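You operate a simulated robot arm through the tools that you are given. There is no shell and no other tool. Be economical: measure what you need, move in short steps, check, and stop when the job is done.

The job below is to be done with a simulated two-armed robot. You get a single attempt, and the scene is never put back.

TASK
Draw the large disc in the column press and put the shell on the bench.
Fine: seat it in the large nest; hold both START buttons down till the holder lands; eject; the gate stays open.
Where things are to end (x, y in the base frame): large workpiece within 0.06 m of [0.46, -0.12].
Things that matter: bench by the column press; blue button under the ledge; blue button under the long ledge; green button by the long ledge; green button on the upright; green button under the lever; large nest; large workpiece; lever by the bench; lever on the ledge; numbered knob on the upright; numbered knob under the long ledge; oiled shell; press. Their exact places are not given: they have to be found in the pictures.

Only the result counts: the job must be done as asked and must still hold three seconds after the hand-in. Knocking over, shifting, dropping, spilling or breaking anything else fails it.

THE ROBOT
Two 7-joint arms with two-finger parallel grippers on one trunk, on a base that drives. Base frame: it is fixed to the floor where the robot stands at the start and does not move with it; the origin is under the middle of the robot, x ahead of it, y to its left, z up; the surface under the hand at the start is at about z = 0.9. Lengths are in m, angles in degrees, forces in N, time in s.
The left shoulder is at the start at [0.07, 0.163, 1.195], the right one opposite. With the tool pointing down near the work surface each hand reaches from about 0.4 to 0.88 m from the robot's upright axis, wherever it stands, measured 20 degrees to its own side. Places, roughly: bench by the column press [0.5, -0.1, 0.9]; blue button under the ledge [0.4, 4.7, 0.8]; blue button under the long ledge [0.4, 1.7, 0.8]; green button by the long ledge [0.6, 1, 0.8]; green button on the upright [0.7, 4.9, 1]; green button under the lever [0.6, 0.5, 0.8]; large nest [0.9, 0.8, 0.9]; lever by the bench [0.5, 0.5, 1]; lever on the ledge [0.5, 4.9, 0.9]; numbered knob on the upright [0.7, 4, 1.3]; numbered knob under the long ledge [0.4, 1.4, 0.8]; press [1.3, 1.1, 1.1]; press gate [0.7, 4.5, 1.6]; prop behind the wide gate [1, 1, 0.9]; prop between the two rings [1, 4.4, 0.9]; red knob between the starts [0.6, 0.7, 0.8]. Payload 3.43 kg a hand.
The tool frame of a hand sits at the grasp point between the pads (the TCP): z along the fingers, y along the line on which they close. The tips reach 0.034 m beyond it. The gripper opens to 0.128 m. The fingers are 0.024 m wide and 0.012 m thick; the gripper's body (0.048 by 0.13 m) begins 0.096 m behind the TCP.
Orientation is told as [roll, pitch, yaw] about the base's x, y, z axes, in that order, counted from this pose: with the fingers straight down and closing along the base's y, the tool's x points along the base's -x, its y along +y and its z along -z.

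THE INTERFACE
- The arms move only by the tool step_arm. It takes "left_plan", "right_plan" or both (then of equal length, played together; a hand with none holds still); each is a list of rows, each a list of 7 numbers: the turn, a rotation vector about the base's x, y, z in units of 60 degrees (1.0 is 60 degrees), then the shift along the base's x, y, z in units of 300 mm (1.0 is 300 mm), then the finger opening in mm, from 0 to 128. In form: [[wx, wy, wz, x, y, z, hand], ...]. A call has 1 to 10 rows; each row is the pose to reach, as a shift and turn from the pose commanded when the call began. A call with a number of a shift or a turn outside -1 to 1 is refused whole. A row lasts 0.2 s, in which the tool goes at most 0.05 m and 8.6 degrees; a call with a longer step from one row to the next is refused whole, and so is a gripper value outside its range. A pose out of reach is approached as far as the arm can. The call stops where the force on the tool passes 50 N (or 10 N more than at its start, if that is more) or the arm is blocked; 0.2 s more then pass. Each finger travels about 0.153 m/s and halts on what it meets, pressing with about 36 N; the grip force reading is that of the motor and also rises with nothing between the fingers. The clock runs only during rows and for 0.2 s after the last one: add rows that repeat a pose to give the fingers time. The reply holds the time, the measured pose of the TCP, the force on the tool along the base axes, the opening and the grip force, in the units named above and with some noise, with the torque about the TCP (base axes, N m) and any sound that the robot's microphone picked up, and new pictures: "views" is both (left out), scene, wrist or none (wrist: the cameras of the hands that moved).
- Cameras (640 x 400 px; columns grow to the right, rows downward): "scene" is now at [0.1446, 0.0058, 1.4339]; the picture's right is [0.06, -1.00, 0.00], its down [-0.46, -0.03, -0.89] and it looks along [0.89, 0.05, -0.46] (base axes); focal length 214 px, centre (320, 200). "left" rides on the left gripper at [0.076, 0.011, -0.16] in its tool frame; the picture's right is [-0.15, 0.99, 0.00], its down [-0.88, -0.13, -0.46] and it looks along [-0.45, -0.07, 0.89] (tool axes); focal length 234 px, centre (320, 200). "right" rides on the right gripper at [0.076, -0.011, -0.16] in its tool frame; the picture's right is [0.15, 0.99, 0.00], its down [-0.88, 0.13, -0.46] and it looks along [-0.45, 0.07, 0.89] (tool axes); focal length 234 px, centre (320, 200).
- move_column(by): slides the trunk up (or, below 0, down) by that many m; the arms and the scene camera ride with it, the base frame stays. It gives what a move gives, with no picture.
- drive_base(legs): drives the robot by 1 to 6 legs, each [ahead, left, turn to the left] in m, m and degrees, along the robot's own axes; the way and the turn of a leg run together, so that a leg with both is an arc; at most 1.5 m and 180 degrees a leg. The arms and the cameras ride along, it lands a little off, and it stops where it bumps. It gives what a move gives, and a new picture of the scene camera.
- head_to(pan, tilt): turns the head with the scene camera to pan (to the left, within 86 degrees either way) and tilt (down, from -29 to 69), counted from straight ahead of the robot. It gives what a move gives, and a new picture of the scene camera.
- pixel_to_xyz(camera, pixels): for up to 12 pixels [column, row] of the newest picture of that camera ("zoom" is the newest enlarged one), the place [x, y, z] in the base frame of the surface seen there, good to about 0.003 m. No time passes.
- inspect(camera, box): a new picture of the part [left, top, right, bottom] of that camera's present view, enlarged. No time passes.
- finish_job(): hands the job in; it is judged then, once.

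Keep the steps short. Do not move on a guess: measure, check each grasp and each placing, and mend mistakes. In all there are 80 turns and 260 pictures (those below and enlarged ones count). Leave the grippers open and the arms clear of the work at the hand-in unless told otherwise, and finish with a single line.

The tools are called after "Call:" as name(argument=value, ...) on one line, values as JSON. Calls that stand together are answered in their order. step_arm: Moves the arms, as the interface text tells. Its arguments: {"type":"object","properties":{"left_plan":{"type":"array","items":{"type":"array","items":{"type":"number"}}},"right_plan":{"type":"array","items":{"type":"array","items":{"type":"number"}}},"views":{"type":"string","enum":["both","scene","wrist","none"]}},"required":[]} The other tools are called the same way: move_column (by) slides the trunk up or down; drive_base (legs) drives the base; head_to (pan, tilt) turns the head that bears the scene camera; pixel_to_xyz (camera, pixels) gives the place of the surface under pixels of a picture; inspect (camera, box) takes an enlarged picture of a part of a camera's view; finish_job () hands the job in.

At the start:

```text
time_s: 0.0
left_eef_pos: [0.3267, 0.4056, 1.3568]
left_tcp_rot: [0.0, 0.0, 0.0]
left_ft_force: [1.2, 0.3, 0.6]
left_wrist_torque: [-0.01, 0.03, -0.01]
left_grip_width: 0.1279
left_finger_force: 0.2
right_eef_pos: [0.3537, 0.0703, 1.3674]
right_tcp_rot: [0.0, 0.0, 0.0]
right_ft_force: [0.2, -0.1, 0.3]
right_wrist_torque: [0.04, 0.0, 0.01]
right_grip_width: 0.1278
right_finger_force: 0.1
trunk travel left (down, up): [-0.675, 0.265]
robot x, y, heading: [-0.0001, -0.0008, 0.1]
head pan, tilt: [3.2, 27.3]
```

scene: 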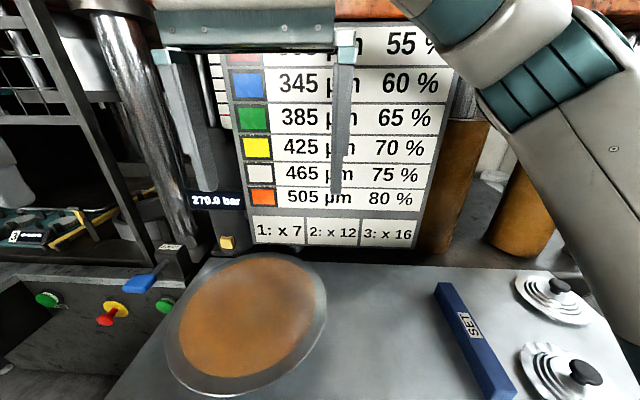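
right: 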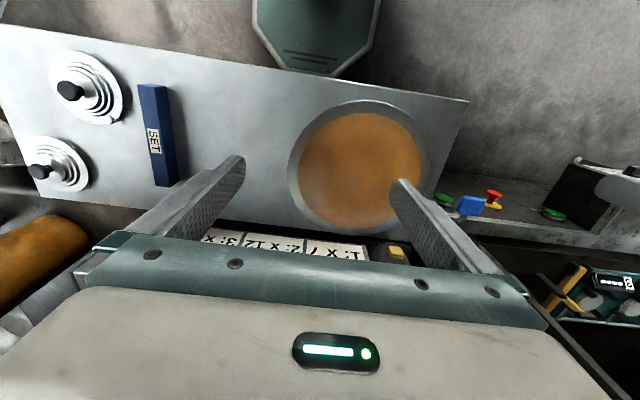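
left: 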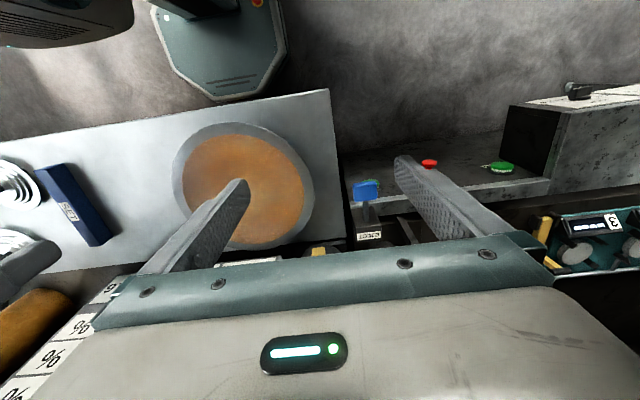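

I see the bench with the large disc, a chart on the upright, and the controls to the left. I'll zoom on the chart and look around.

Call:
inspect(camera="scene", box=[150, 0, 470, 260])

Call:
inspect(camera="scene", box=[0, 180, 260, 380])

Call:
head_to(pan=50, tilt=15)

```text
1.54 times, centred on (310, 130) of scene
```

zoom: 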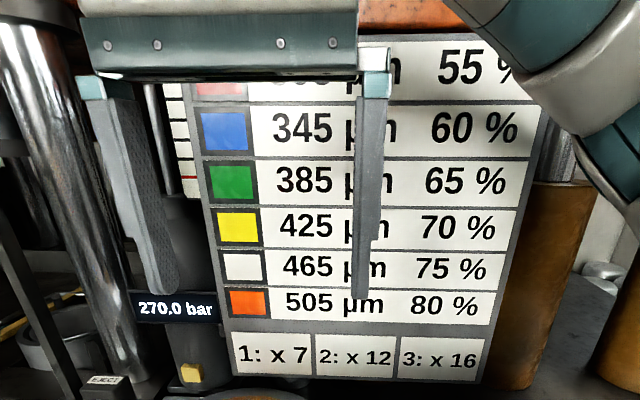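

```text
2.00 times, centred on (130, 280) of scene
```

zoom: 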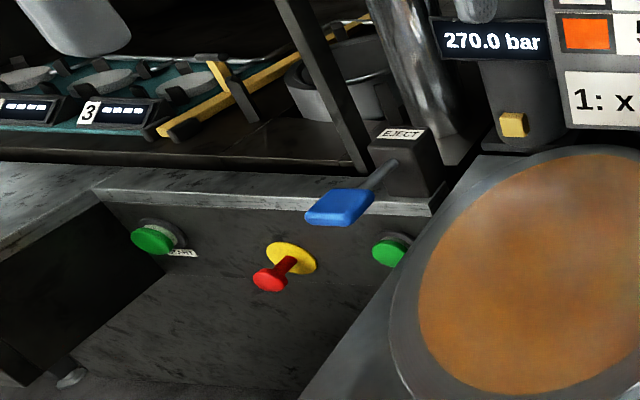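

```text
time_s: 1.1
left_eef_pos: [0.326, 0.4071, 1.3573]
left_tcp_rot: [0.0, -0.1, -0.2]
left_ft_force: [-0.1, 0.2, 0.7]
left_wrist_torque: [0.03, 0.0, 0.04]
left_grip_width: 0.128
left_finger_force: 0.0
right_eef_pos: [0.3534, 0.0705, 1.3674]
right_tcp_rot: [-0.1, -0.1, 0.0]
right_ft_force: [-0.3, -0.3, -0.4]
right_wrist_torque: [0.01, 0.04, -0.01]
right_grip_width: 0.1278
right_finger_force: 0.0
trunk travel left (down, up): [-0.675, 0.265]
robot x, y, heading: [-0.0006, 0.002, 0.1]
head pan, tilt: [50.0, 15.0]
```

scene: 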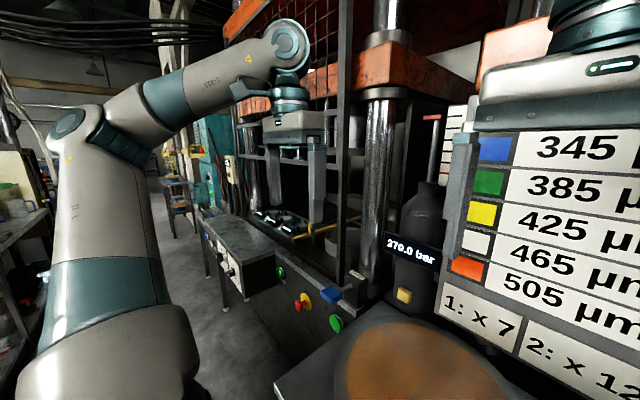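

I see the press to the left of the bench, with its controls. The hand hides some of it, so I'll back off and slide left for a proper view.

Call:
inspect(camera="scene", box=[190, 180, 370, 300])

Call:
drive_base(legs=[[-0.5, 0, 0], [0, 0.9, 0]])

Call:
head_to(pan=0, tilt=10)

```text
3.33 times, centred on (280, 240) of scene
```

zoom: 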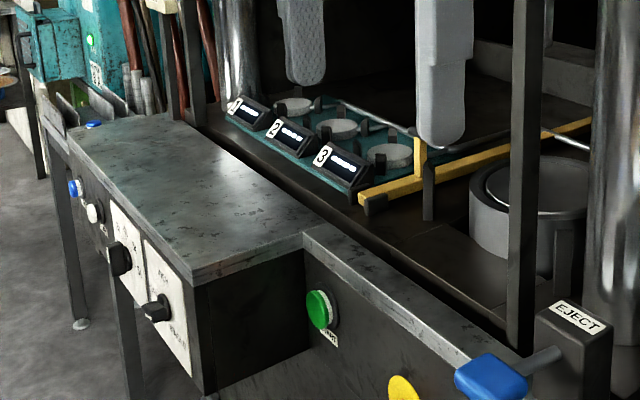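

```text
time_s: 8.4
left_eef_pos: [-0.178, 1.3187, 1.3554]
left_tcp_rot: [-0.1, 0.0, 0.4]
left_ft_force: [-1.0, -0.1, -1.0]
left_wrist_torque: [0.01, -0.02, 0.05]
left_grip_width: 0.1282
left_finger_force: 0.0
right_eef_pos: [-0.146, 0.9824, 1.3672]
right_tcp_rot: [-0.1, 0.0, 0.5]
right_ft_force: [0.4, -0.1, -0.1]
right_wrist_torque: [0.01, 0.01, 0.01]
right_grip_width: 0.128
right_finger_force: 0.0
trunk travel left (down, up): [-0.675, 0.265]
robot x, y, heading: [-0.5012, 0.9077, 0.6]
head pan, tilt: [50.0, 15.0]
```

scene: 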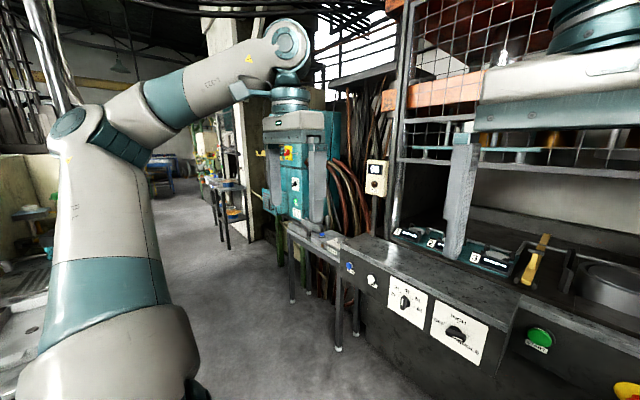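

```text
time_s: 9.6
left_eef_pos: [-0.177, 1.3196, 1.357]
left_tcp_rot: [0.0, 0.0, 0.4]
left_ft_force: [0.1, -0.4, 0.4]
left_wrist_torque: [0.03, -0.02, 0.02]
left_grip_width: 0.128
left_finger_force: 0.0
right_eef_pos: [-0.1457, 0.9832, 1.368]
right_tcp_rot: [0.1, 0.0, 0.4]
right_ft_force: [1.0, 0.4, -0.6]
right_wrist_torque: [0.01, 0.0, -0.01]
right_grip_width: 0.1278
right_finger_force: 0.0
trunk travel left (down, up): [-0.675, 0.265]
robot x, y, heading: [-0.5003, 0.9073, 0.6]
head pan, tilt: [0.0, 10.0]
```

scene: 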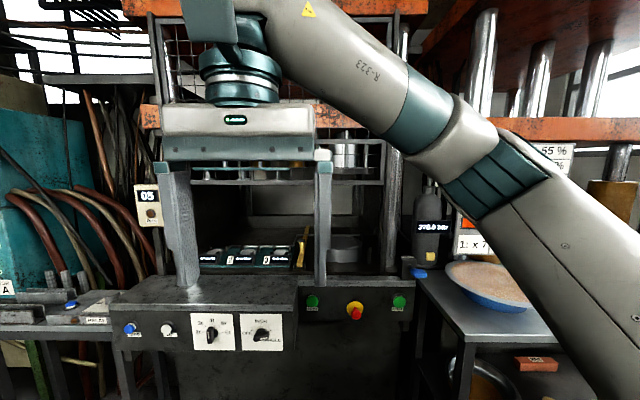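

Good overview. I'll zoom on the panel, the press interior, the chart/bottle and the bench.

Call:
inspect(camera="scene", box=[100, 280, 420, 380])

Call:
inspect(camera="scene", box=[180, 180, 400, 300])

Call:
inspect(camera="scene", box=[400, 170, 560, 380])

Call:
inspect(camera="scene", box=[0, 160, 200, 340])

Call:
inspect(camera="scene", box=[120, 0, 460, 180])

```text
2.00 times, centred on (260, 330) of scene
```

zoom: 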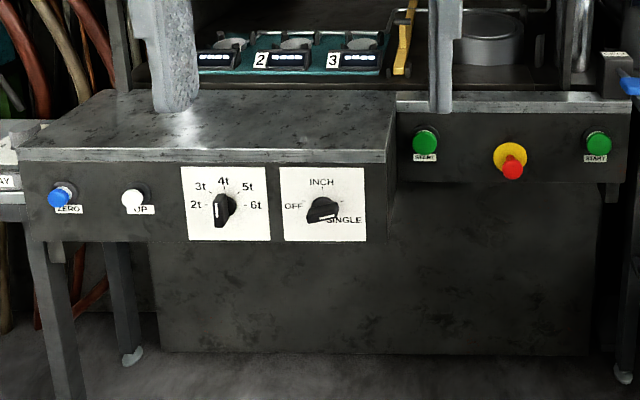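

```text
2.91 times, centred on (290, 240) of scene
```

zoom: 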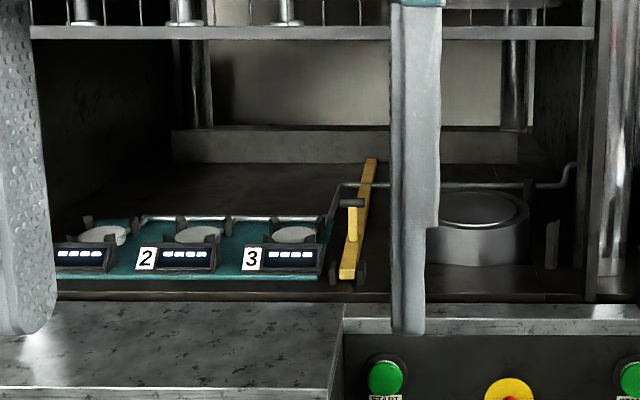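

```text
1.90 times, centred on (480, 275) of scene
```

zoom: 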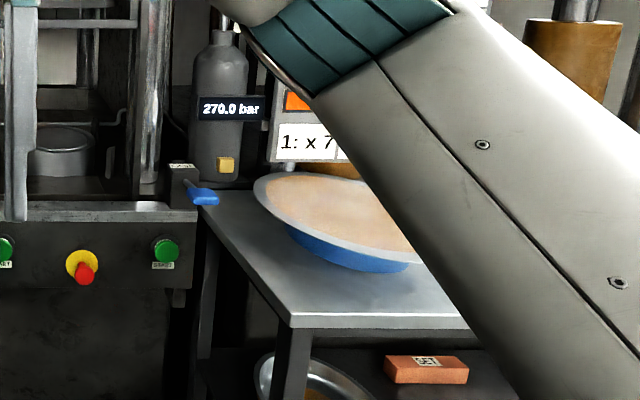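

```text
2.22 times, centred on (100, 250) of scene
```

zoom: 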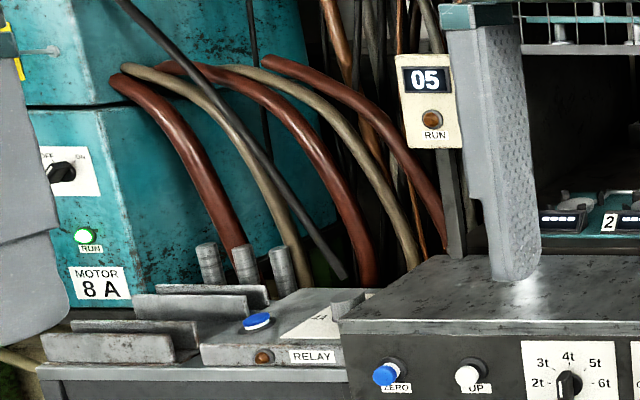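

```text
1.88 times, centred on (290, 90) of scene
```

zoom: 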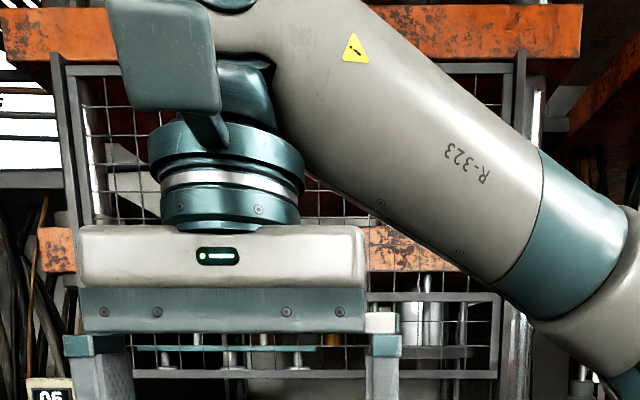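

I'll zoom harder on knobs, interior and labels.

Call:
inspect(camera="scene", box=[180, 305, 300, 360])

Call:
inspect(camera="scene", box=[190, 235, 310, 285])

Call:
drive_base(legs=[[0, -0.35, 0]])

Call:
head_to(pan=-12, tilt=10)

```text
5.33 times, centred on (240, 332) of scene
```

zoom: 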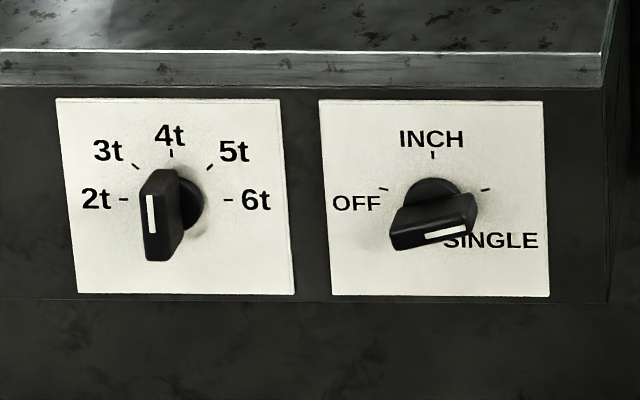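

```text
5.33 times, centred on (250, 260) of scene
```

zoom: 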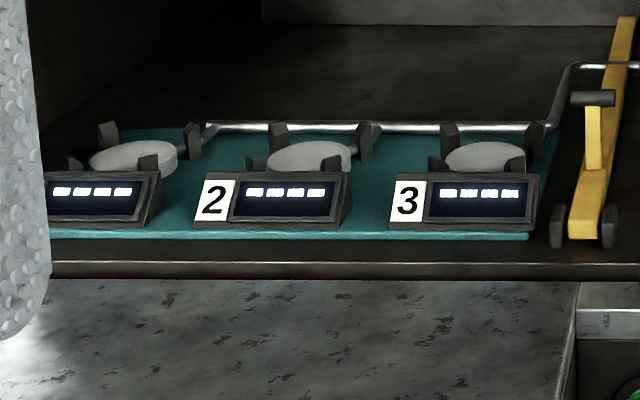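

```text
time_s: 11.9
left_eef_pos: [-0.1767, 0.9711, 1.3565]
left_tcp_rot: [0.0, 0.0, 0.5]
left_ft_force: [0.4, -0.2, 0.0]
left_wrist_torque: [-0.02, -0.02, -0.02]
left_grip_width: 0.1281
left_finger_force: 0.0
right_eef_pos: [-0.1427, 0.635, 1.3676]
right_tcp_rot: [-0.2, -0.1, 0.6]
right_ft_force: [-0.5, -1.2, 0.9]
right_wrist_torque: [0.0, 0.03, -0.02]
right_grip_width: 0.1279
right_finger_force: 0.0
trunk travel left (down, up): [-0.675, 0.265]
robot x, y, heading: [-0.4956, 0.56, 0.5]
head pan, tilt: [0.0, 10.0]
```

scene: 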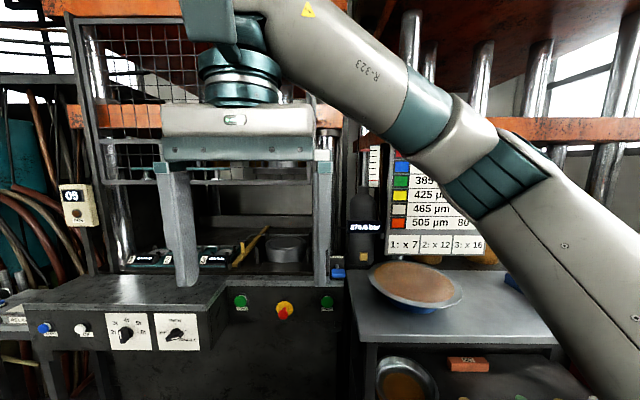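

```text
time_s: 12.6
left_eef_pos: [-0.1747, 0.9709, 1.3572]
left_tcp_rot: [-0.1, 0.0, 0.4]
left_ft_force: [-0.8, 0.3, 0.4]
left_wrist_torque: [0.03, 0.01, -0.01]
left_grip_width: 0.128
left_finger_force: 0.0
right_eef_pos: [-0.1425, 0.6345, 1.3681]
right_tcp_rot: [0.0, 0.0, 0.6]
right_ft_force: [0.6, 0.0, 0.7]
right_wrist_torque: [0.08, 0.03, 0.04]
right_grip_width: 0.128
right_finger_force: 0.0
trunk travel left (down, up): [-0.675, 0.265]
robot x, y, heading: [-0.4953, 0.5606, 0.4]
head pan, tilt: [-12.0, 10.0]
```

scene: 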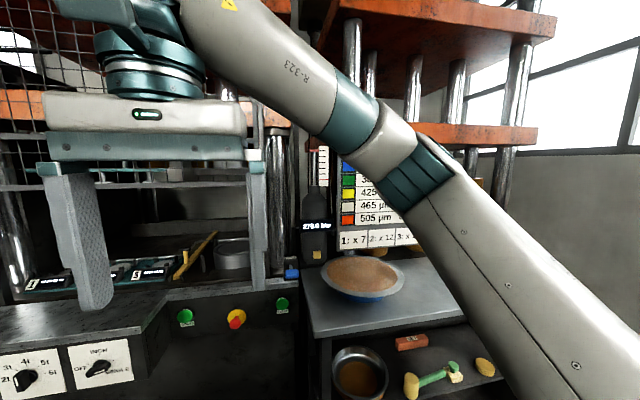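

The arm hides the chart. I'll look at the bench with zoom, then go nearer, panned right.

Call:
inspect(camera="scene", box=[290, 220, 510, 400])

Call:
drive_base(legs=[[-0.2, -0.75, 0]])

Call:
head_to(pan=30, tilt=10)

```text
2.22 times, centred on (400, 310) of scene
```

zoom: 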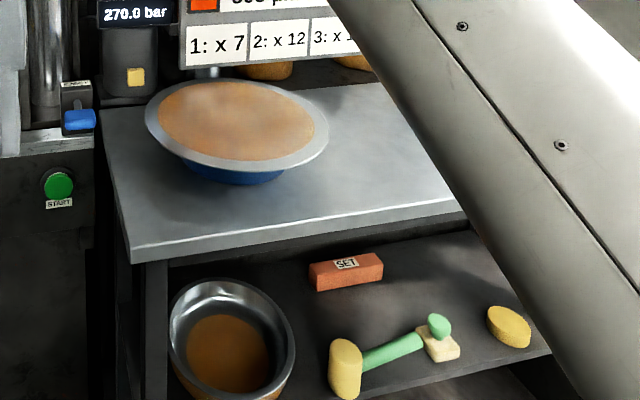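

```text
time_s: 16.8
left_eef_pos: [-0.3692, 0.22, 1.357]
left_tcp_rot: [-0.1, 0.0, 0.2]
left_ft_force: [0.3, -1.0, 0.2]
left_wrist_torque: [0.01, 0.01, -0.01]
left_grip_width: 0.1283
left_finger_force: 0.0
right_eef_pos: [-0.3407, -0.1156, 1.3677]
right_tcp_rot: [0.0, 0.1, 0.4]
right_ft_force: [1.1, 0.7, 0.0]
right_wrist_torque: [-0.01, -0.02, -0.01]
right_grip_width: 0.1279
right_finger_force: 0.1
trunk travel left (down, up): [-0.675, 0.265]
robot x, y, heading: [-0.6916, -0.1874, 0.1]
head pan, tilt: [-12.0, 10.0]
```

scene: 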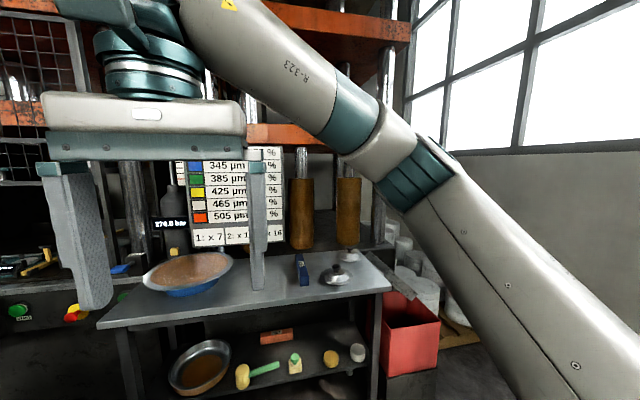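

```text
time_s: 17.9
left_eef_pos: [-0.3705, 0.22, 1.3575]
left_tcp_rot: [-0.1, 0.0, 0.1]
left_ft_force: [0.6, -0.3, 0.2]
left_wrist_torque: [-0.02, -0.03, -0.03]
left_grip_width: 0.1281
left_finger_force: 0.0
right_eef_pos: [-0.3391, -0.1161, 1.3675]
right_tcp_rot: [0.1, -0.1, 0.3]
right_ft_force: [1.3, -0.3, 0.3]
right_wrist_torque: [0.0, 0.01, -0.04]
right_grip_width: 0.1279
right_finger_force: 0.0
trunk travel left (down, up): [-0.675, 0.265]
robot x, y, heading: [-0.6938, -0.1913, 0.1]
head pan, tilt: [30.0, 10.0]
```

scene: 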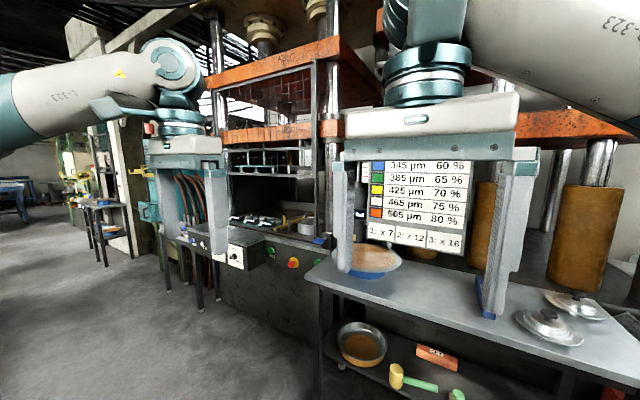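

The chart's head is hidden by the right hand; sliding right 0.35 m will uncover it between the two hands.

Call:
drive_base(legs=[[0.0, -0.4, 0]])

Call:
inspect(camera="scene", box=[160, 120, 400, 300])

```text
time_s: 20.4
left_eef_pos: [-0.3664, -0.1801, 1.3566]
left_tcp_rot: [-0.1, 0.0, -0.3]
left_ft_force: [-0.3, 0.3, -0.1]
left_wrist_torque: [-0.05, 0.02, 0.03]
left_grip_width: 0.1282
left_finger_force: 0.0
right_eef_pos: [-0.338, -0.5167, 1.3678]
right_tcp_rot: [-0.1, 0.0, -0.1]
right_ft_force: [-0.4, 0.6, 1.8]
right_wrist_torque: [0.01, -0.04, 0.02]
right_grip_width: 0.128
right_finger_force: 0.1
trunk travel left (down, up): [-0.675, 0.265]
robot x, y, heading: [-0.6893, -0.5855, -0.1]
head pan, tilt: [30.0, 10.0]
```

scene: 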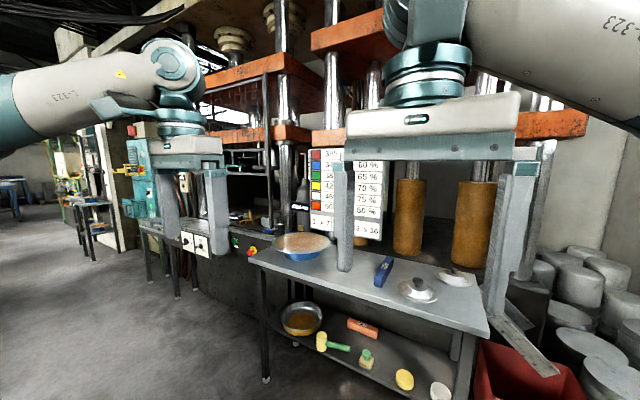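

```text
2.22 times, centred on (280, 210) of scene
```

zoom: 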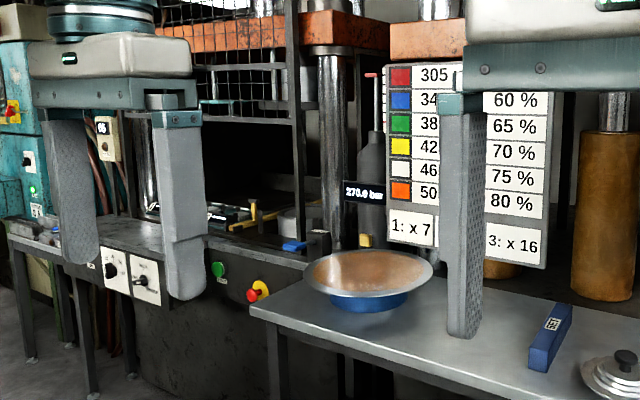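

I'll measure the disc rim/base, nest, buttons and the bench from this view.

Call:
pixel_to_xyz(camera="zoom", pixels=[[306, 270], [433, 262], [370, 285], [365, 252], [370, 305], [371, 310], [300, 330], [545, 345], [365, 238], [293, 245], [290, 212], [255, 212]])

Call:
inspect(camera="scene", box=[260, 220, 350, 280])

Call:
inspect(camera="scene", box=[270, 290, 460, 400])

```text
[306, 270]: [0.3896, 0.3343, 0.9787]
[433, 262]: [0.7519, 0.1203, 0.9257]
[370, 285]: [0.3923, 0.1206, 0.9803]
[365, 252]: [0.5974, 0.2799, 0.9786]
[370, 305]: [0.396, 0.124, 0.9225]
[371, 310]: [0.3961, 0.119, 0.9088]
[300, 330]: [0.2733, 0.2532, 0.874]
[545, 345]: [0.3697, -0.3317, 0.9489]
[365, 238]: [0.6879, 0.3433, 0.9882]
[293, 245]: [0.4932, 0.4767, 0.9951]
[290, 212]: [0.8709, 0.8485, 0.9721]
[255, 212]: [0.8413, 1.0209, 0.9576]
```

```text
6.67 times, centred on (305, 250) of scene
```

zoom: 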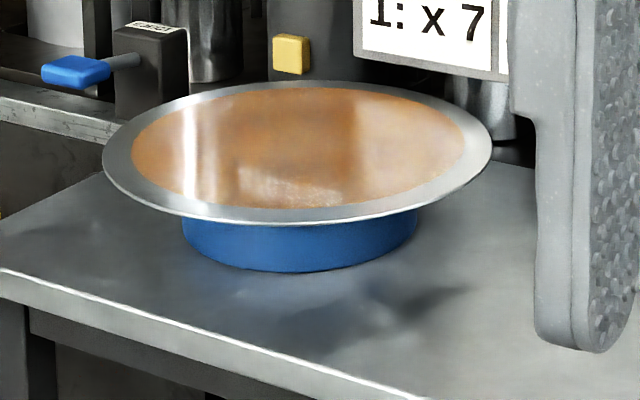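

```text
3.37 times, centred on (365, 345) of scene
```

zoom: 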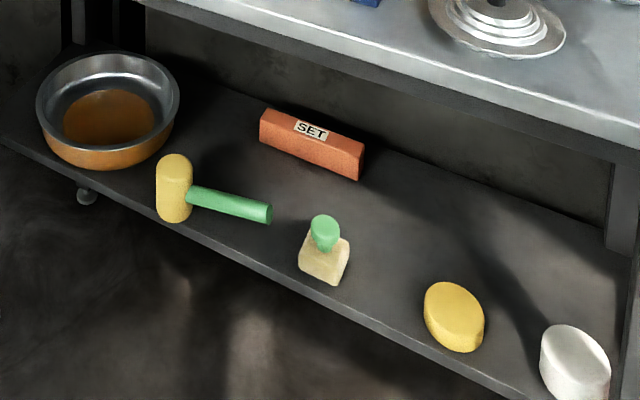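

The blank is a flat oiled disc resting on a blue stand at z≈0.98; a finished bowl sits on the lower shelf. Now I go nearer to study the nest between the two hands.

Call:
drive_base(legs=[[0, 0.75, 0], [0.5, 0, 0]])

Call:
head_to(pan=33, tilt=25)

Call:
inspect(camera="scene", box=[200, 100, 420, 240])

```text
time_s: 27.0
left_eef_pos: [0.1325, 0.568, 1.3572]
left_tcp_rot: [-0.1, 0.0, -1.1]
left_ft_force: [0.0, 0.1, -0.2]
left_wrist_torque: [-0.01, 0.03, -0.01]
left_grip_width: 0.128
left_finger_force: 0.0
right_eef_pos: [0.1548, 0.2331, 1.3679]
right_tcp_rot: [0.0, 0.1, -0.9]
right_ft_force: [0.1, -1.1, -0.5]
right_wrist_torque: [-0.03, -0.03, 0.0]
right_grip_width: 0.128
right_finger_force: 0.0
trunk travel left (down, up): [-0.675, 0.265]
robot x, y, heading: [-0.2025, 0.1648, -0.8]
head pan, tilt: [30.0, 10.0]
```

scene: 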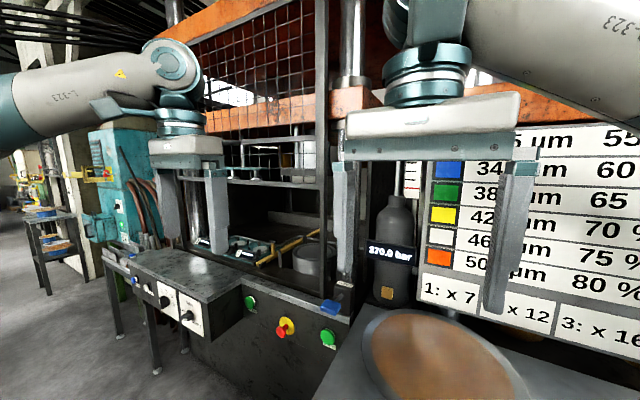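

```text
time_s: 27.7
left_eef_pos: [0.1323, 0.5681, 1.3566]
left_tcp_rot: [-0.1, -0.1, -1.0]
left_ft_force: [-0.5, -0.1, 0.3]
left_wrist_torque: [0.01, 0.01, 0.01]
left_grip_width: 0.128
left_finger_force: 0.1
right_eef_pos: [0.1566, 0.2304, 1.3679]
right_tcp_rot: [0.0, 0.0, -1.0]
right_ft_force: [0.4, -1.1, 0.2]
right_wrist_torque: [0.02, 0.04, 0.0]
right_grip_width: 0.128
right_finger_force: 0.1
trunk travel left (down, up): [-0.675, 0.265]
robot x, y, heading: [-0.1976, 0.1643, -1.0]
head pan, tilt: [33.0, 25.0]
```

scene: 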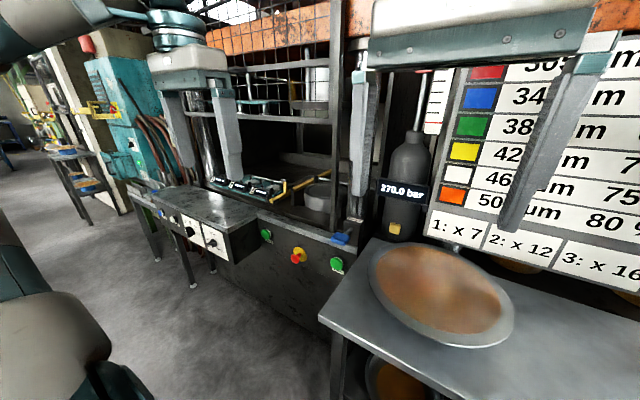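

```text
2.86 times, centred on (310, 170) of scene
```

zoom: 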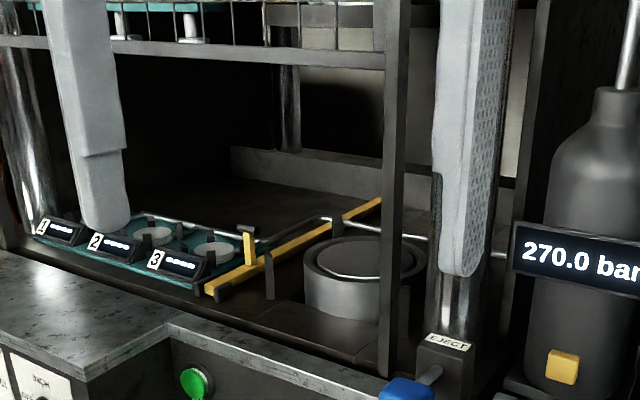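

I'll measure nest ring, locating posts, gate frame, blank rim and buttons.

Call:
pixel_to_xyz(camera="zoom", pixels=[[308, 260], [412, 270], [350, 278], [370, 244], [360, 240], [270, 258], [269, 296], [404, 282], [385, 360], [385, 60], [193, 382], [330, 222]])

Call:
pixel_to_xyz(camera="scene", pixels=[[371, 260], [376, 290], [410, 328], [455, 345], [512, 325], [505, 295], [440, 252], [390, 246], [336, 265], [266, 235], [341, 237], [440, 300]])

Call:
inspect(camera="scene", box=[270, 160, 360, 220])

```text
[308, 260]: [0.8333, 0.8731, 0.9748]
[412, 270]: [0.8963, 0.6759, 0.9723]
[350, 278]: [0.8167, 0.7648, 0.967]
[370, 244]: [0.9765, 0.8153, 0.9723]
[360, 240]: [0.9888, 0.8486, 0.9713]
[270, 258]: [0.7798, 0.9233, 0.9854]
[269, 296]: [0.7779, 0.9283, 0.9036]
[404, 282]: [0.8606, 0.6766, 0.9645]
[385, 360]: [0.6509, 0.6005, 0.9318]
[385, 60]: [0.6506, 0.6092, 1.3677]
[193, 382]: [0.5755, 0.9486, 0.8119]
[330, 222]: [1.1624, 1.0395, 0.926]
```

```text
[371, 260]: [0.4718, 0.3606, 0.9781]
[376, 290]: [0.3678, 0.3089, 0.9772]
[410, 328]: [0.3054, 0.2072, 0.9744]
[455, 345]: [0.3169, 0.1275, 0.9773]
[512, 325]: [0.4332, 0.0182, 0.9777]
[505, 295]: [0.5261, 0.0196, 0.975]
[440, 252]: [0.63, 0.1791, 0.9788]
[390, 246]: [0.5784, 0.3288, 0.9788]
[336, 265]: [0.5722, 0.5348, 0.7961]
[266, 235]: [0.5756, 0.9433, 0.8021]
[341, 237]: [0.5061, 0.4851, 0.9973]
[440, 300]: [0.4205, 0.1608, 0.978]
```

```text
6.67 times, centred on (315, 190) of scene
```

zoom: 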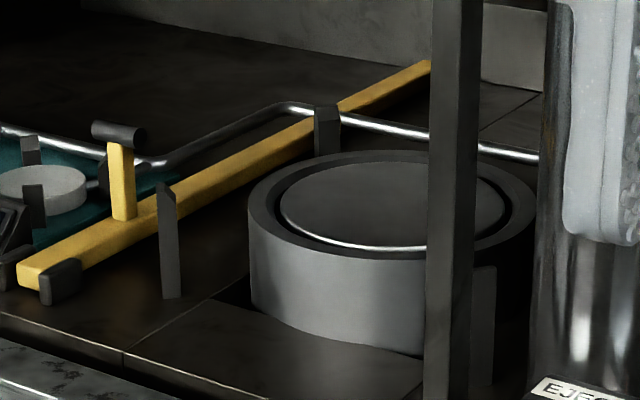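

The blank: centre about (0.47, 0.19), radius ≈0.17, z≈0.978, overhanging its stand by about 6 cm. Nest ring centre ≈(0.90, 0.775), top 0.972, with posts at about 0.19 from it. Plan: the left hand, horizontal along +x with fingers closing vertically, pinches the front rim. First call: turn the left hand half way and move the right hand aside.

Call:
step_arm(left_plan=[[0.072, -0.072, -0.072, 0.06, 0, 0, 128], [0.144, -0.144, -0.144, 0.12, 0, 0, 128], [0.216, -0.216, -0.216, 0.18, 0, 0, 128], [0.289, -0.289, -0.289, 0.24, 0, 0, 128], [0.361, -0.361, -0.361, 0.3, 0, 0, 128], [0.433, -0.433, -0.433, 0.36, 0, 0, 128], [0.505, -0.505, -0.505, 0.42, 0, 0, 128], [0.577, -0.577, -0.577, 0.5, 0, 0, 128]], right_plan=[[0, 0, 0, 0, -0.1, 0, 128], [0, 0, 0, 0, -0.2, 0, 128], [0, 0, 0, 0, -0.3, 0, 128], [0, 0, 0, 0, -0.4, 0, 128], [0, 0, 0, 0, -0.5, 0, 128], [0, 0, 0, 0, -0.6, 0, 128], [0, 0, 0, 0, -0.7, 0, 128], [0, 0, 0, 0, -0.8, 0, 128]], views="scene")

Call:
step_arm(left_plan=[[0.072, -0.072, -0.072, 0.06, 0, 0, 128], [0.144, -0.144, -0.144, 0.12, 0, 0, 128], [0.216, -0.216, -0.216, 0.18, 0, 0, 128], [0.289, -0.289, -0.289, 0.24, 0, 0, 128], [0.361, -0.361, -0.361, 0.3, 0, 0, 128], [0.433, -0.433, -0.433, 0.36, 0, 0, 128], [0.505, -0.505, -0.505, 0.42, 0, 0, 128], [0.577, -0.577, -0.577, 0.5, 0, 0, 128]], views="both")

```text
time_s: 29.5
left_eef_pos: [0.284, 0.5669, 1.3566]
left_tcp_rot: [45.3, -18.7, -45.9]
left_ft_force: [0.3, 0.3, -0.3]
left_wrist_torque: [0.03, 0.02, 0.0]
left_grip_width: 0.1283
left_finger_force: 0.0
right_eef_pos: [0.1584, -0.0099, 1.3675]
right_tcp_rot: [0.1, 0.1, -0.9]
right_ft_force: [-1.0, 0.2, 0.1]
right_wrist_torque: [0.06, -0.03, 0.0]
right_grip_width: 0.1279
right_finger_force: 0.0
trunk travel left (down, up): [-0.675, 0.265]
robot x, y, heading: [-0.1972, 0.1698, -0.8]
head pan, tilt: [33.0, 25.0]
```

scene: 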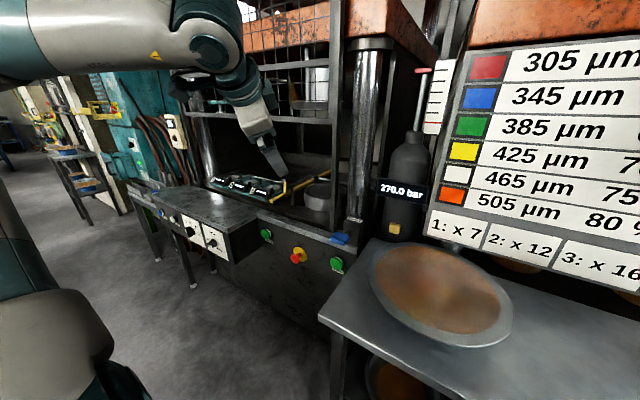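

```text
time_s: 31.3
left_eef_pos: [0.4334, 0.5703, 1.3565]
left_tcp_rot: [89.9, 0.9, -90.0]
left_ft_force: [0.6, 0.3, -0.7]
left_wrist_torque: [-0.01, 0.01, -0.05]
left_grip_width: 0.1282
left_finger_force: 0.0
right_eef_pos: [0.1606, -0.006, 1.3663]
right_tcp_rot: [-0.1, 0.1, -0.9]
right_ft_force: [-0.2, -0.4, 0.1]
right_wrist_torque: [0.01, 0.02, 0.0]
right_grip_width: 0.1279
right_finger_force: 0.1
trunk travel left (down, up): [-0.675, 0.265]
robot x, y, heading: [-0.1975, 0.1676, -0.8]
head pan, tilt: [33.0, 25.0]
```

scene: 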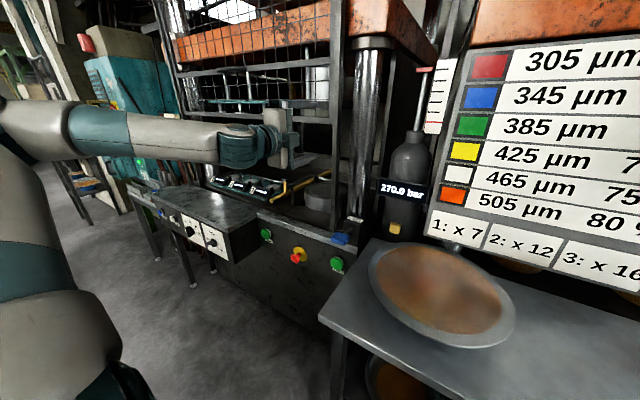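
left: 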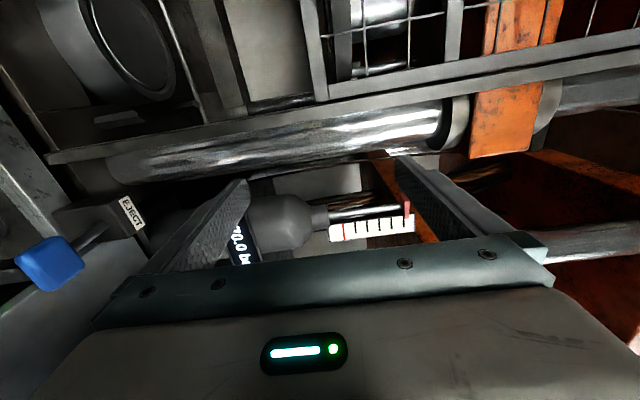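

The hand is horizontal with the fingers closing vertically. I'll back off so it can be lowered in front of the bench, clear of everything.

Call:
drive_base(legs=[[-0.23, 0, 0.8], [0, -0.15, 0]])

Call:
head_to(pan=5, tilt=25)

```text
time_s: 34.0
left_eef_pos: [0.2012, 0.4366, 1.357]
left_tcp_rot: [89.8, 0.9, -89.0]
left_ft_force: [1.1, -0.1, 0.0]
left_wrist_torque: [-0.01, 0.02, -0.02]
left_grip_width: 0.128
left_finger_force: 0.0
right_eef_pos: [-0.0651, -0.1437, 1.3669]
right_tcp_rot: [-0.1, 0.0, 0.1]
right_ft_force: [0.3, 0.5, 0.1]
right_wrist_torque: [-0.01, 0.02, -0.03]
right_grip_width: 0.1279
right_finger_force: 0.0
trunk travel left (down, up): [-0.675, 0.265]
robot x, y, heading: [-0.4236, 0.0246, -0.1]
head pan, tilt: [33.0, 25.0]
```

scene: 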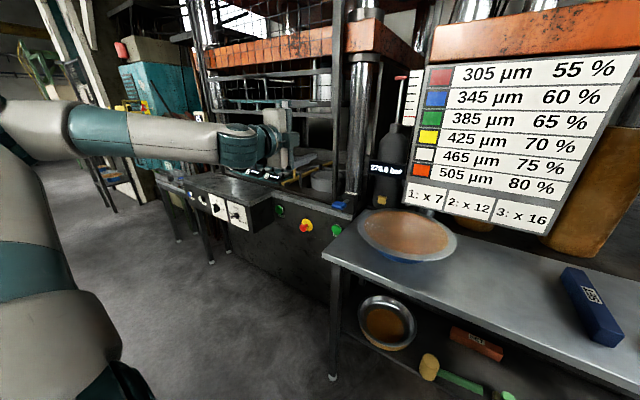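

```text
time_s: 35.0
left_eef_pos: [0.2, 0.4347, 1.3581]
left_tcp_rot: [89.9, 1.0, -89.0]
left_ft_force: [-0.8, 0.8, 0.2]
left_wrist_torque: [-0.01, -0.01, -0.05]
left_grip_width: 0.1281
left_finger_force: 0.0
right_eef_pos: [-0.0657, -0.1466, 1.3672]
right_tcp_rot: [-0.1, 0.1, 0.1]
right_ft_force: [0.7, -0.2, -0.4]
right_wrist_torque: [0.03, 0.03, 0.01]
right_grip_width: 0.1281
right_finger_force: 0.1
trunk travel left (down, up): [-0.675, 0.265]
robot x, y, heading: [-0.4261, 0.0256, -0.2]
head pan, tilt: [5.0, 25.0]
```

scene: 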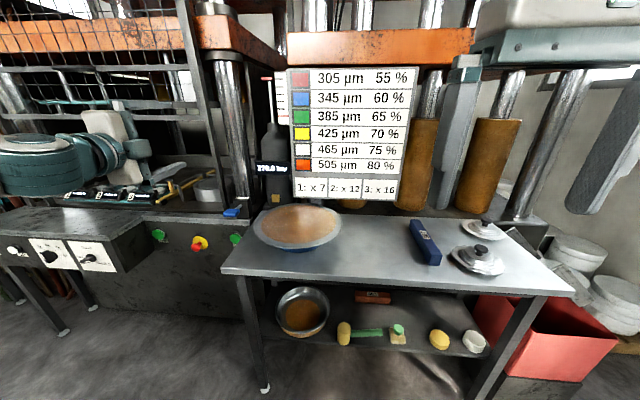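

Measure the rim and stand again here.

Call:
inspect(camera="scene", box=[240, 190, 360, 260])

Call:
inspect(camera="scene", box=[240, 270, 360, 345])

Call:
step_arm(left_plan=[[0, 0, 0, 0, -0.1, -0.12, 128], [0, 0, 0, 0, -0.2, -0.24, 128], [0, 0, 0, 0, -0.3, -0.36, 128], [0, 0, 0, 0, -0.4, -0.48, 128], [0, 0, 0, 0, -0.5, -0.6, 128], [0, 0, 0, 0, -0.6, -0.72, 128], [0, 0, 0, 0, -0.7, -0.84, 128], [0, 0, 0, 0, -0.78, -0.95, 128]], views="both")

```text
5.33 times, centred on (300, 225) of scene
```

zoom: 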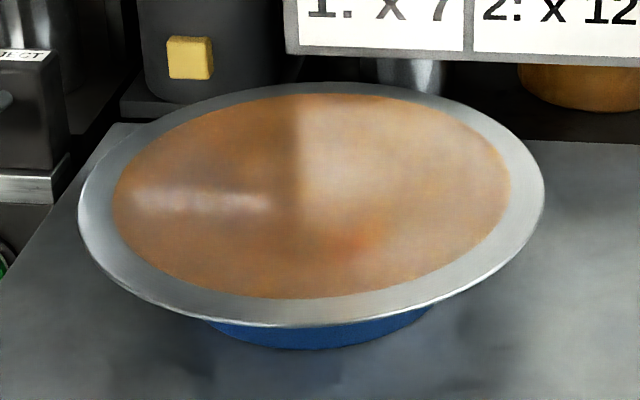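

```text
5.33 times, centred on (300, 308) of scene
```

zoom: 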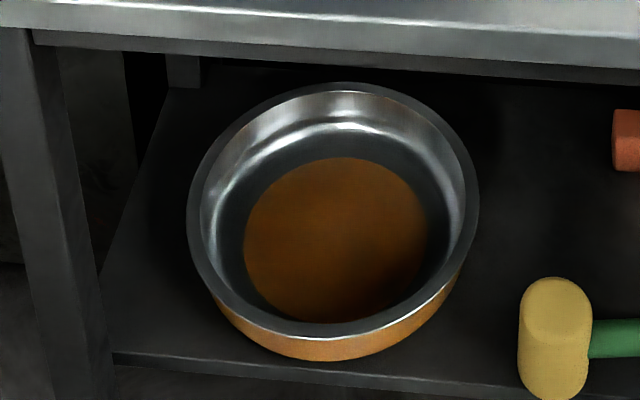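

```text
time_s: 36.8
left_eef_pos: [0.1814, 0.1813, 1.1819]
left_tcp_rot: [84.3, 1.0, -85.9]
left_ft_force: [-0.6, 0.1, -0.2]
left_wrist_torque: [0.01, 0.01, -0.04]
left_grip_width: 0.1279
left_finger_force: 0.2
left hand out of reach, approached as far as the arm can: row 2, 3, 4, 5, 6, 7, 8
right_eef_pos: [-0.0656, -0.1426, 1.3677]
right_tcp_rot: [-0.1, 0.0, 0.1]
right_ft_force: [0.1, 0.3, 0.1]
right_wrist_torque: [-0.04, -0.02, 0.0]
right_grip_width: 0.1281
right_finger_force: 0.0
trunk travel left (down, up): [-0.675, 0.265]
robot x, y, heading: [-0.4259, 0.0246, 0.0]
head pan, tilt: [5.0, 25.0]
```

scene: 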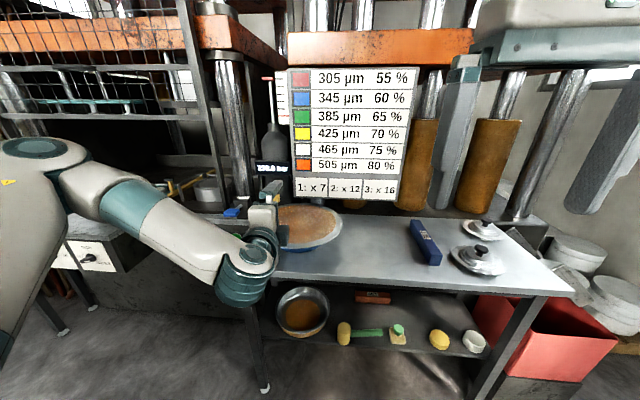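
left: 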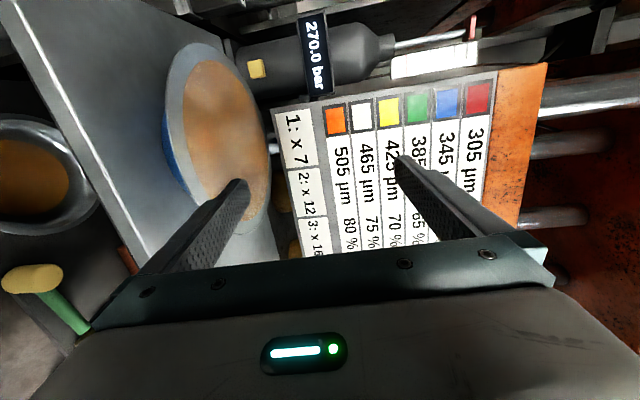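

The arm can't get lower in that stance; I'll return it to the good pose and use the column instead.

Call:
step_arm(left_plan=[[0, 0, 0, 0, 0.1, 0.12, 128], [0, 0, 0, 0, 0.2, 0.24, 128], [0, 0, 0, 0, 0.3, 0.36, 128], [0, 0, 0, 0, 0.4, 0.48, 128], [0, 0, 0, 0, 0.5, 0.6, 128], [0, 0, 0, 0, 0.6, 0.72, 128], [0, 0, 0, 0, 0.7, 0.84, 128], [0, 0, 0, 0, 0.78, 0.95, 128]], views="none")

Call:
move_column(by=-0.3)

```text
time_s: 38.5
left_eef_pos: [0.1804, 0.4095, 1.4649]
left_tcp_rot: [84.2, 1.1, -86.1]
left_ft_force: [-0.4, -0.3, 0.1]
left_wrist_torque: [0.0, -0.02, 0.01]
left_grip_width: 0.1279
left_finger_force: 0.0
right_eef_pos: [-0.0661, -0.1461, 1.3674]
right_tcp_rot: [-0.1, 0.0, 0.0]
right_ft_force: [0.4, 0.8, 0.2]
right_wrist_torque: [0.0, -0.07, 0.01]
right_grip_width: 0.1279
right_finger_force: 0.0
trunk travel left (down, up): [-0.675, 0.265]
robot x, y, heading: [-0.4247, 0.022, -0.1]
head pan, tilt: [5.0, 25.0]
```

```text
time_s: 41.5
left_eef_pos: [0.1822, 0.4106, 1.164]
left_tcp_rot: [84.2, 1.1, -86.1]
left_ft_force: [-0.4, -0.2, 0.1]
left_wrist_torque: [-0.01, -0.04, 0.01]
left_grip_width: 0.1279
left_finger_force: 0.0
right_eef_pos: [-0.0657, -0.1459, 1.0671]
right_tcp_rot: [0.0, 0.0, 0.1]
right_ft_force: [-0.2, 0.1, 0.5]
right_wrist_torque: [0.01, 0.0, 0.0]
right_grip_width: 0.1281
right_finger_force: 0.0
trunk travel left (down, up): [-0.375, 0.565]
robot x, y, heading: [-0.4245, 0.0253, 0.2]
head pan, tilt: [5.0, 25.0]
```

Now straighten the hand (it points about 6° down and 4° left) and bring it back to the proven stance.

Call:
step_arm(left_plan=[[-0.009, -0.048, -0.032, 0.03, 0.04, -0.11, 128], [-0.018, -0.097, -0.065, 0.06, 0.08, -0.22, 128], [-0.018, -0.097, -0.065, 0.06, 0.08, -0.34, 128], [-0.018, -0.097, -0.065, 0.06, 0.08, -0.34, 128]], views="none")

Call:
drive_base(legs=[[0, -0.24, 0]])

Call:
head_to(pan=20, tilt=20)

```text
time_s: 42.5
left_eef_pos: [0.1989, 0.4322, 1.0632]
left_tcp_rot: [90.1, -0.2, -89.9]
left_ft_force: [0.4, -0.5, 0.4]
left_wrist_torque: [0.0, -0.03, 0.02]
left_grip_width: 0.1281
left_finger_force: 0.0
right_eef_pos: [-0.0652, -0.1464, 1.0667]
right_tcp_rot: [0.0, 0.0, 0.2]
right_ft_force: [0.6, -0.1, -0.2]
right_wrist_torque: [0.02, -0.03, -0.02]
right_grip_width: 0.128
right_finger_force: 0.2
trunk travel left (down, up): [-0.375, 0.565]
robot x, y, heading: [-0.4236, 0.0223, 0.1]
head pan, tilt: [5.0, 25.0]
```

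```text
time_s: 44.3
left_eef_pos: [0.2011, 0.1887, 1.0621]
left_tcp_rot: [89.9, -0.2, -90.0]
left_ft_force: [-0.1, -0.3, -1.0]
left_wrist_torque: [-0.03, -0.01, 0.01]
left_grip_width: 0.1282
left_finger_force: 0.2
right_eef_pos: [-0.0661, -0.3897, 1.0663]
right_tcp_rot: [0.0, 0.1, -0.1]
right_ft_force: [0.9, -0.9, 0.0]
right_wrist_torque: [0.02, 0.03, -0.01]
right_grip_width: 0.1282
right_finger_force: 0.1
trunk travel left (down, up): [-0.375, 0.565]
robot x, y, heading: [-0.4283, -0.2198, -0.3]
head pan, tilt: [5.0, 25.0]
```

scene: 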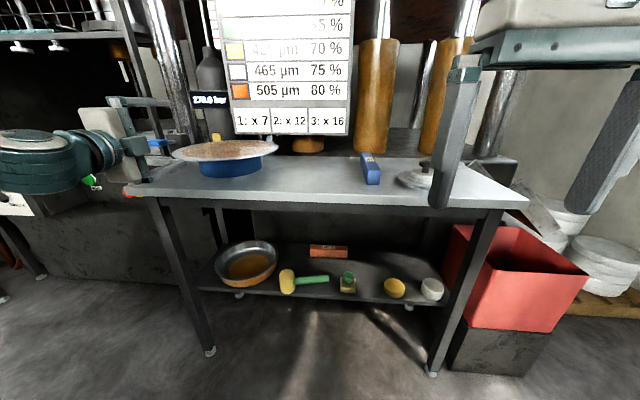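

```text
time_s: 45.1
left_eef_pos: [0.2015, 0.1899, 1.0623]
left_tcp_rot: [89.9, -0.1, -90.0]
left_ft_force: [0.4, 0.5, 0.0]
left_wrist_torque: [0.03, 0.03, 0.01]
left_grip_width: 0.128
left_finger_force: 0.0
right_eef_pos: [-0.067, -0.3883, 1.0654]
right_tcp_rot: [0.0, -0.1, 0.0]
right_ft_force: [0.3, 0.4, -0.1]
right_wrist_torque: [-0.02, 0.01, -0.04]
right_grip_width: 0.1281
right_finger_force: 0.0
trunk travel left (down, up): [-0.375, 0.565]
robot x, y, heading: [-0.4209, -0.2242, 0.1]
head pan, tilt: [20.0, 20.0]
```

scene: 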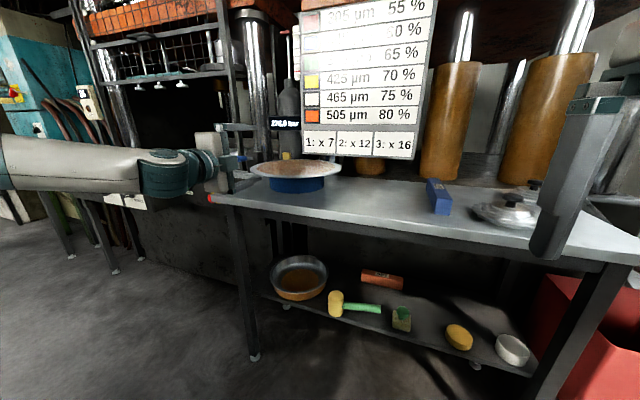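

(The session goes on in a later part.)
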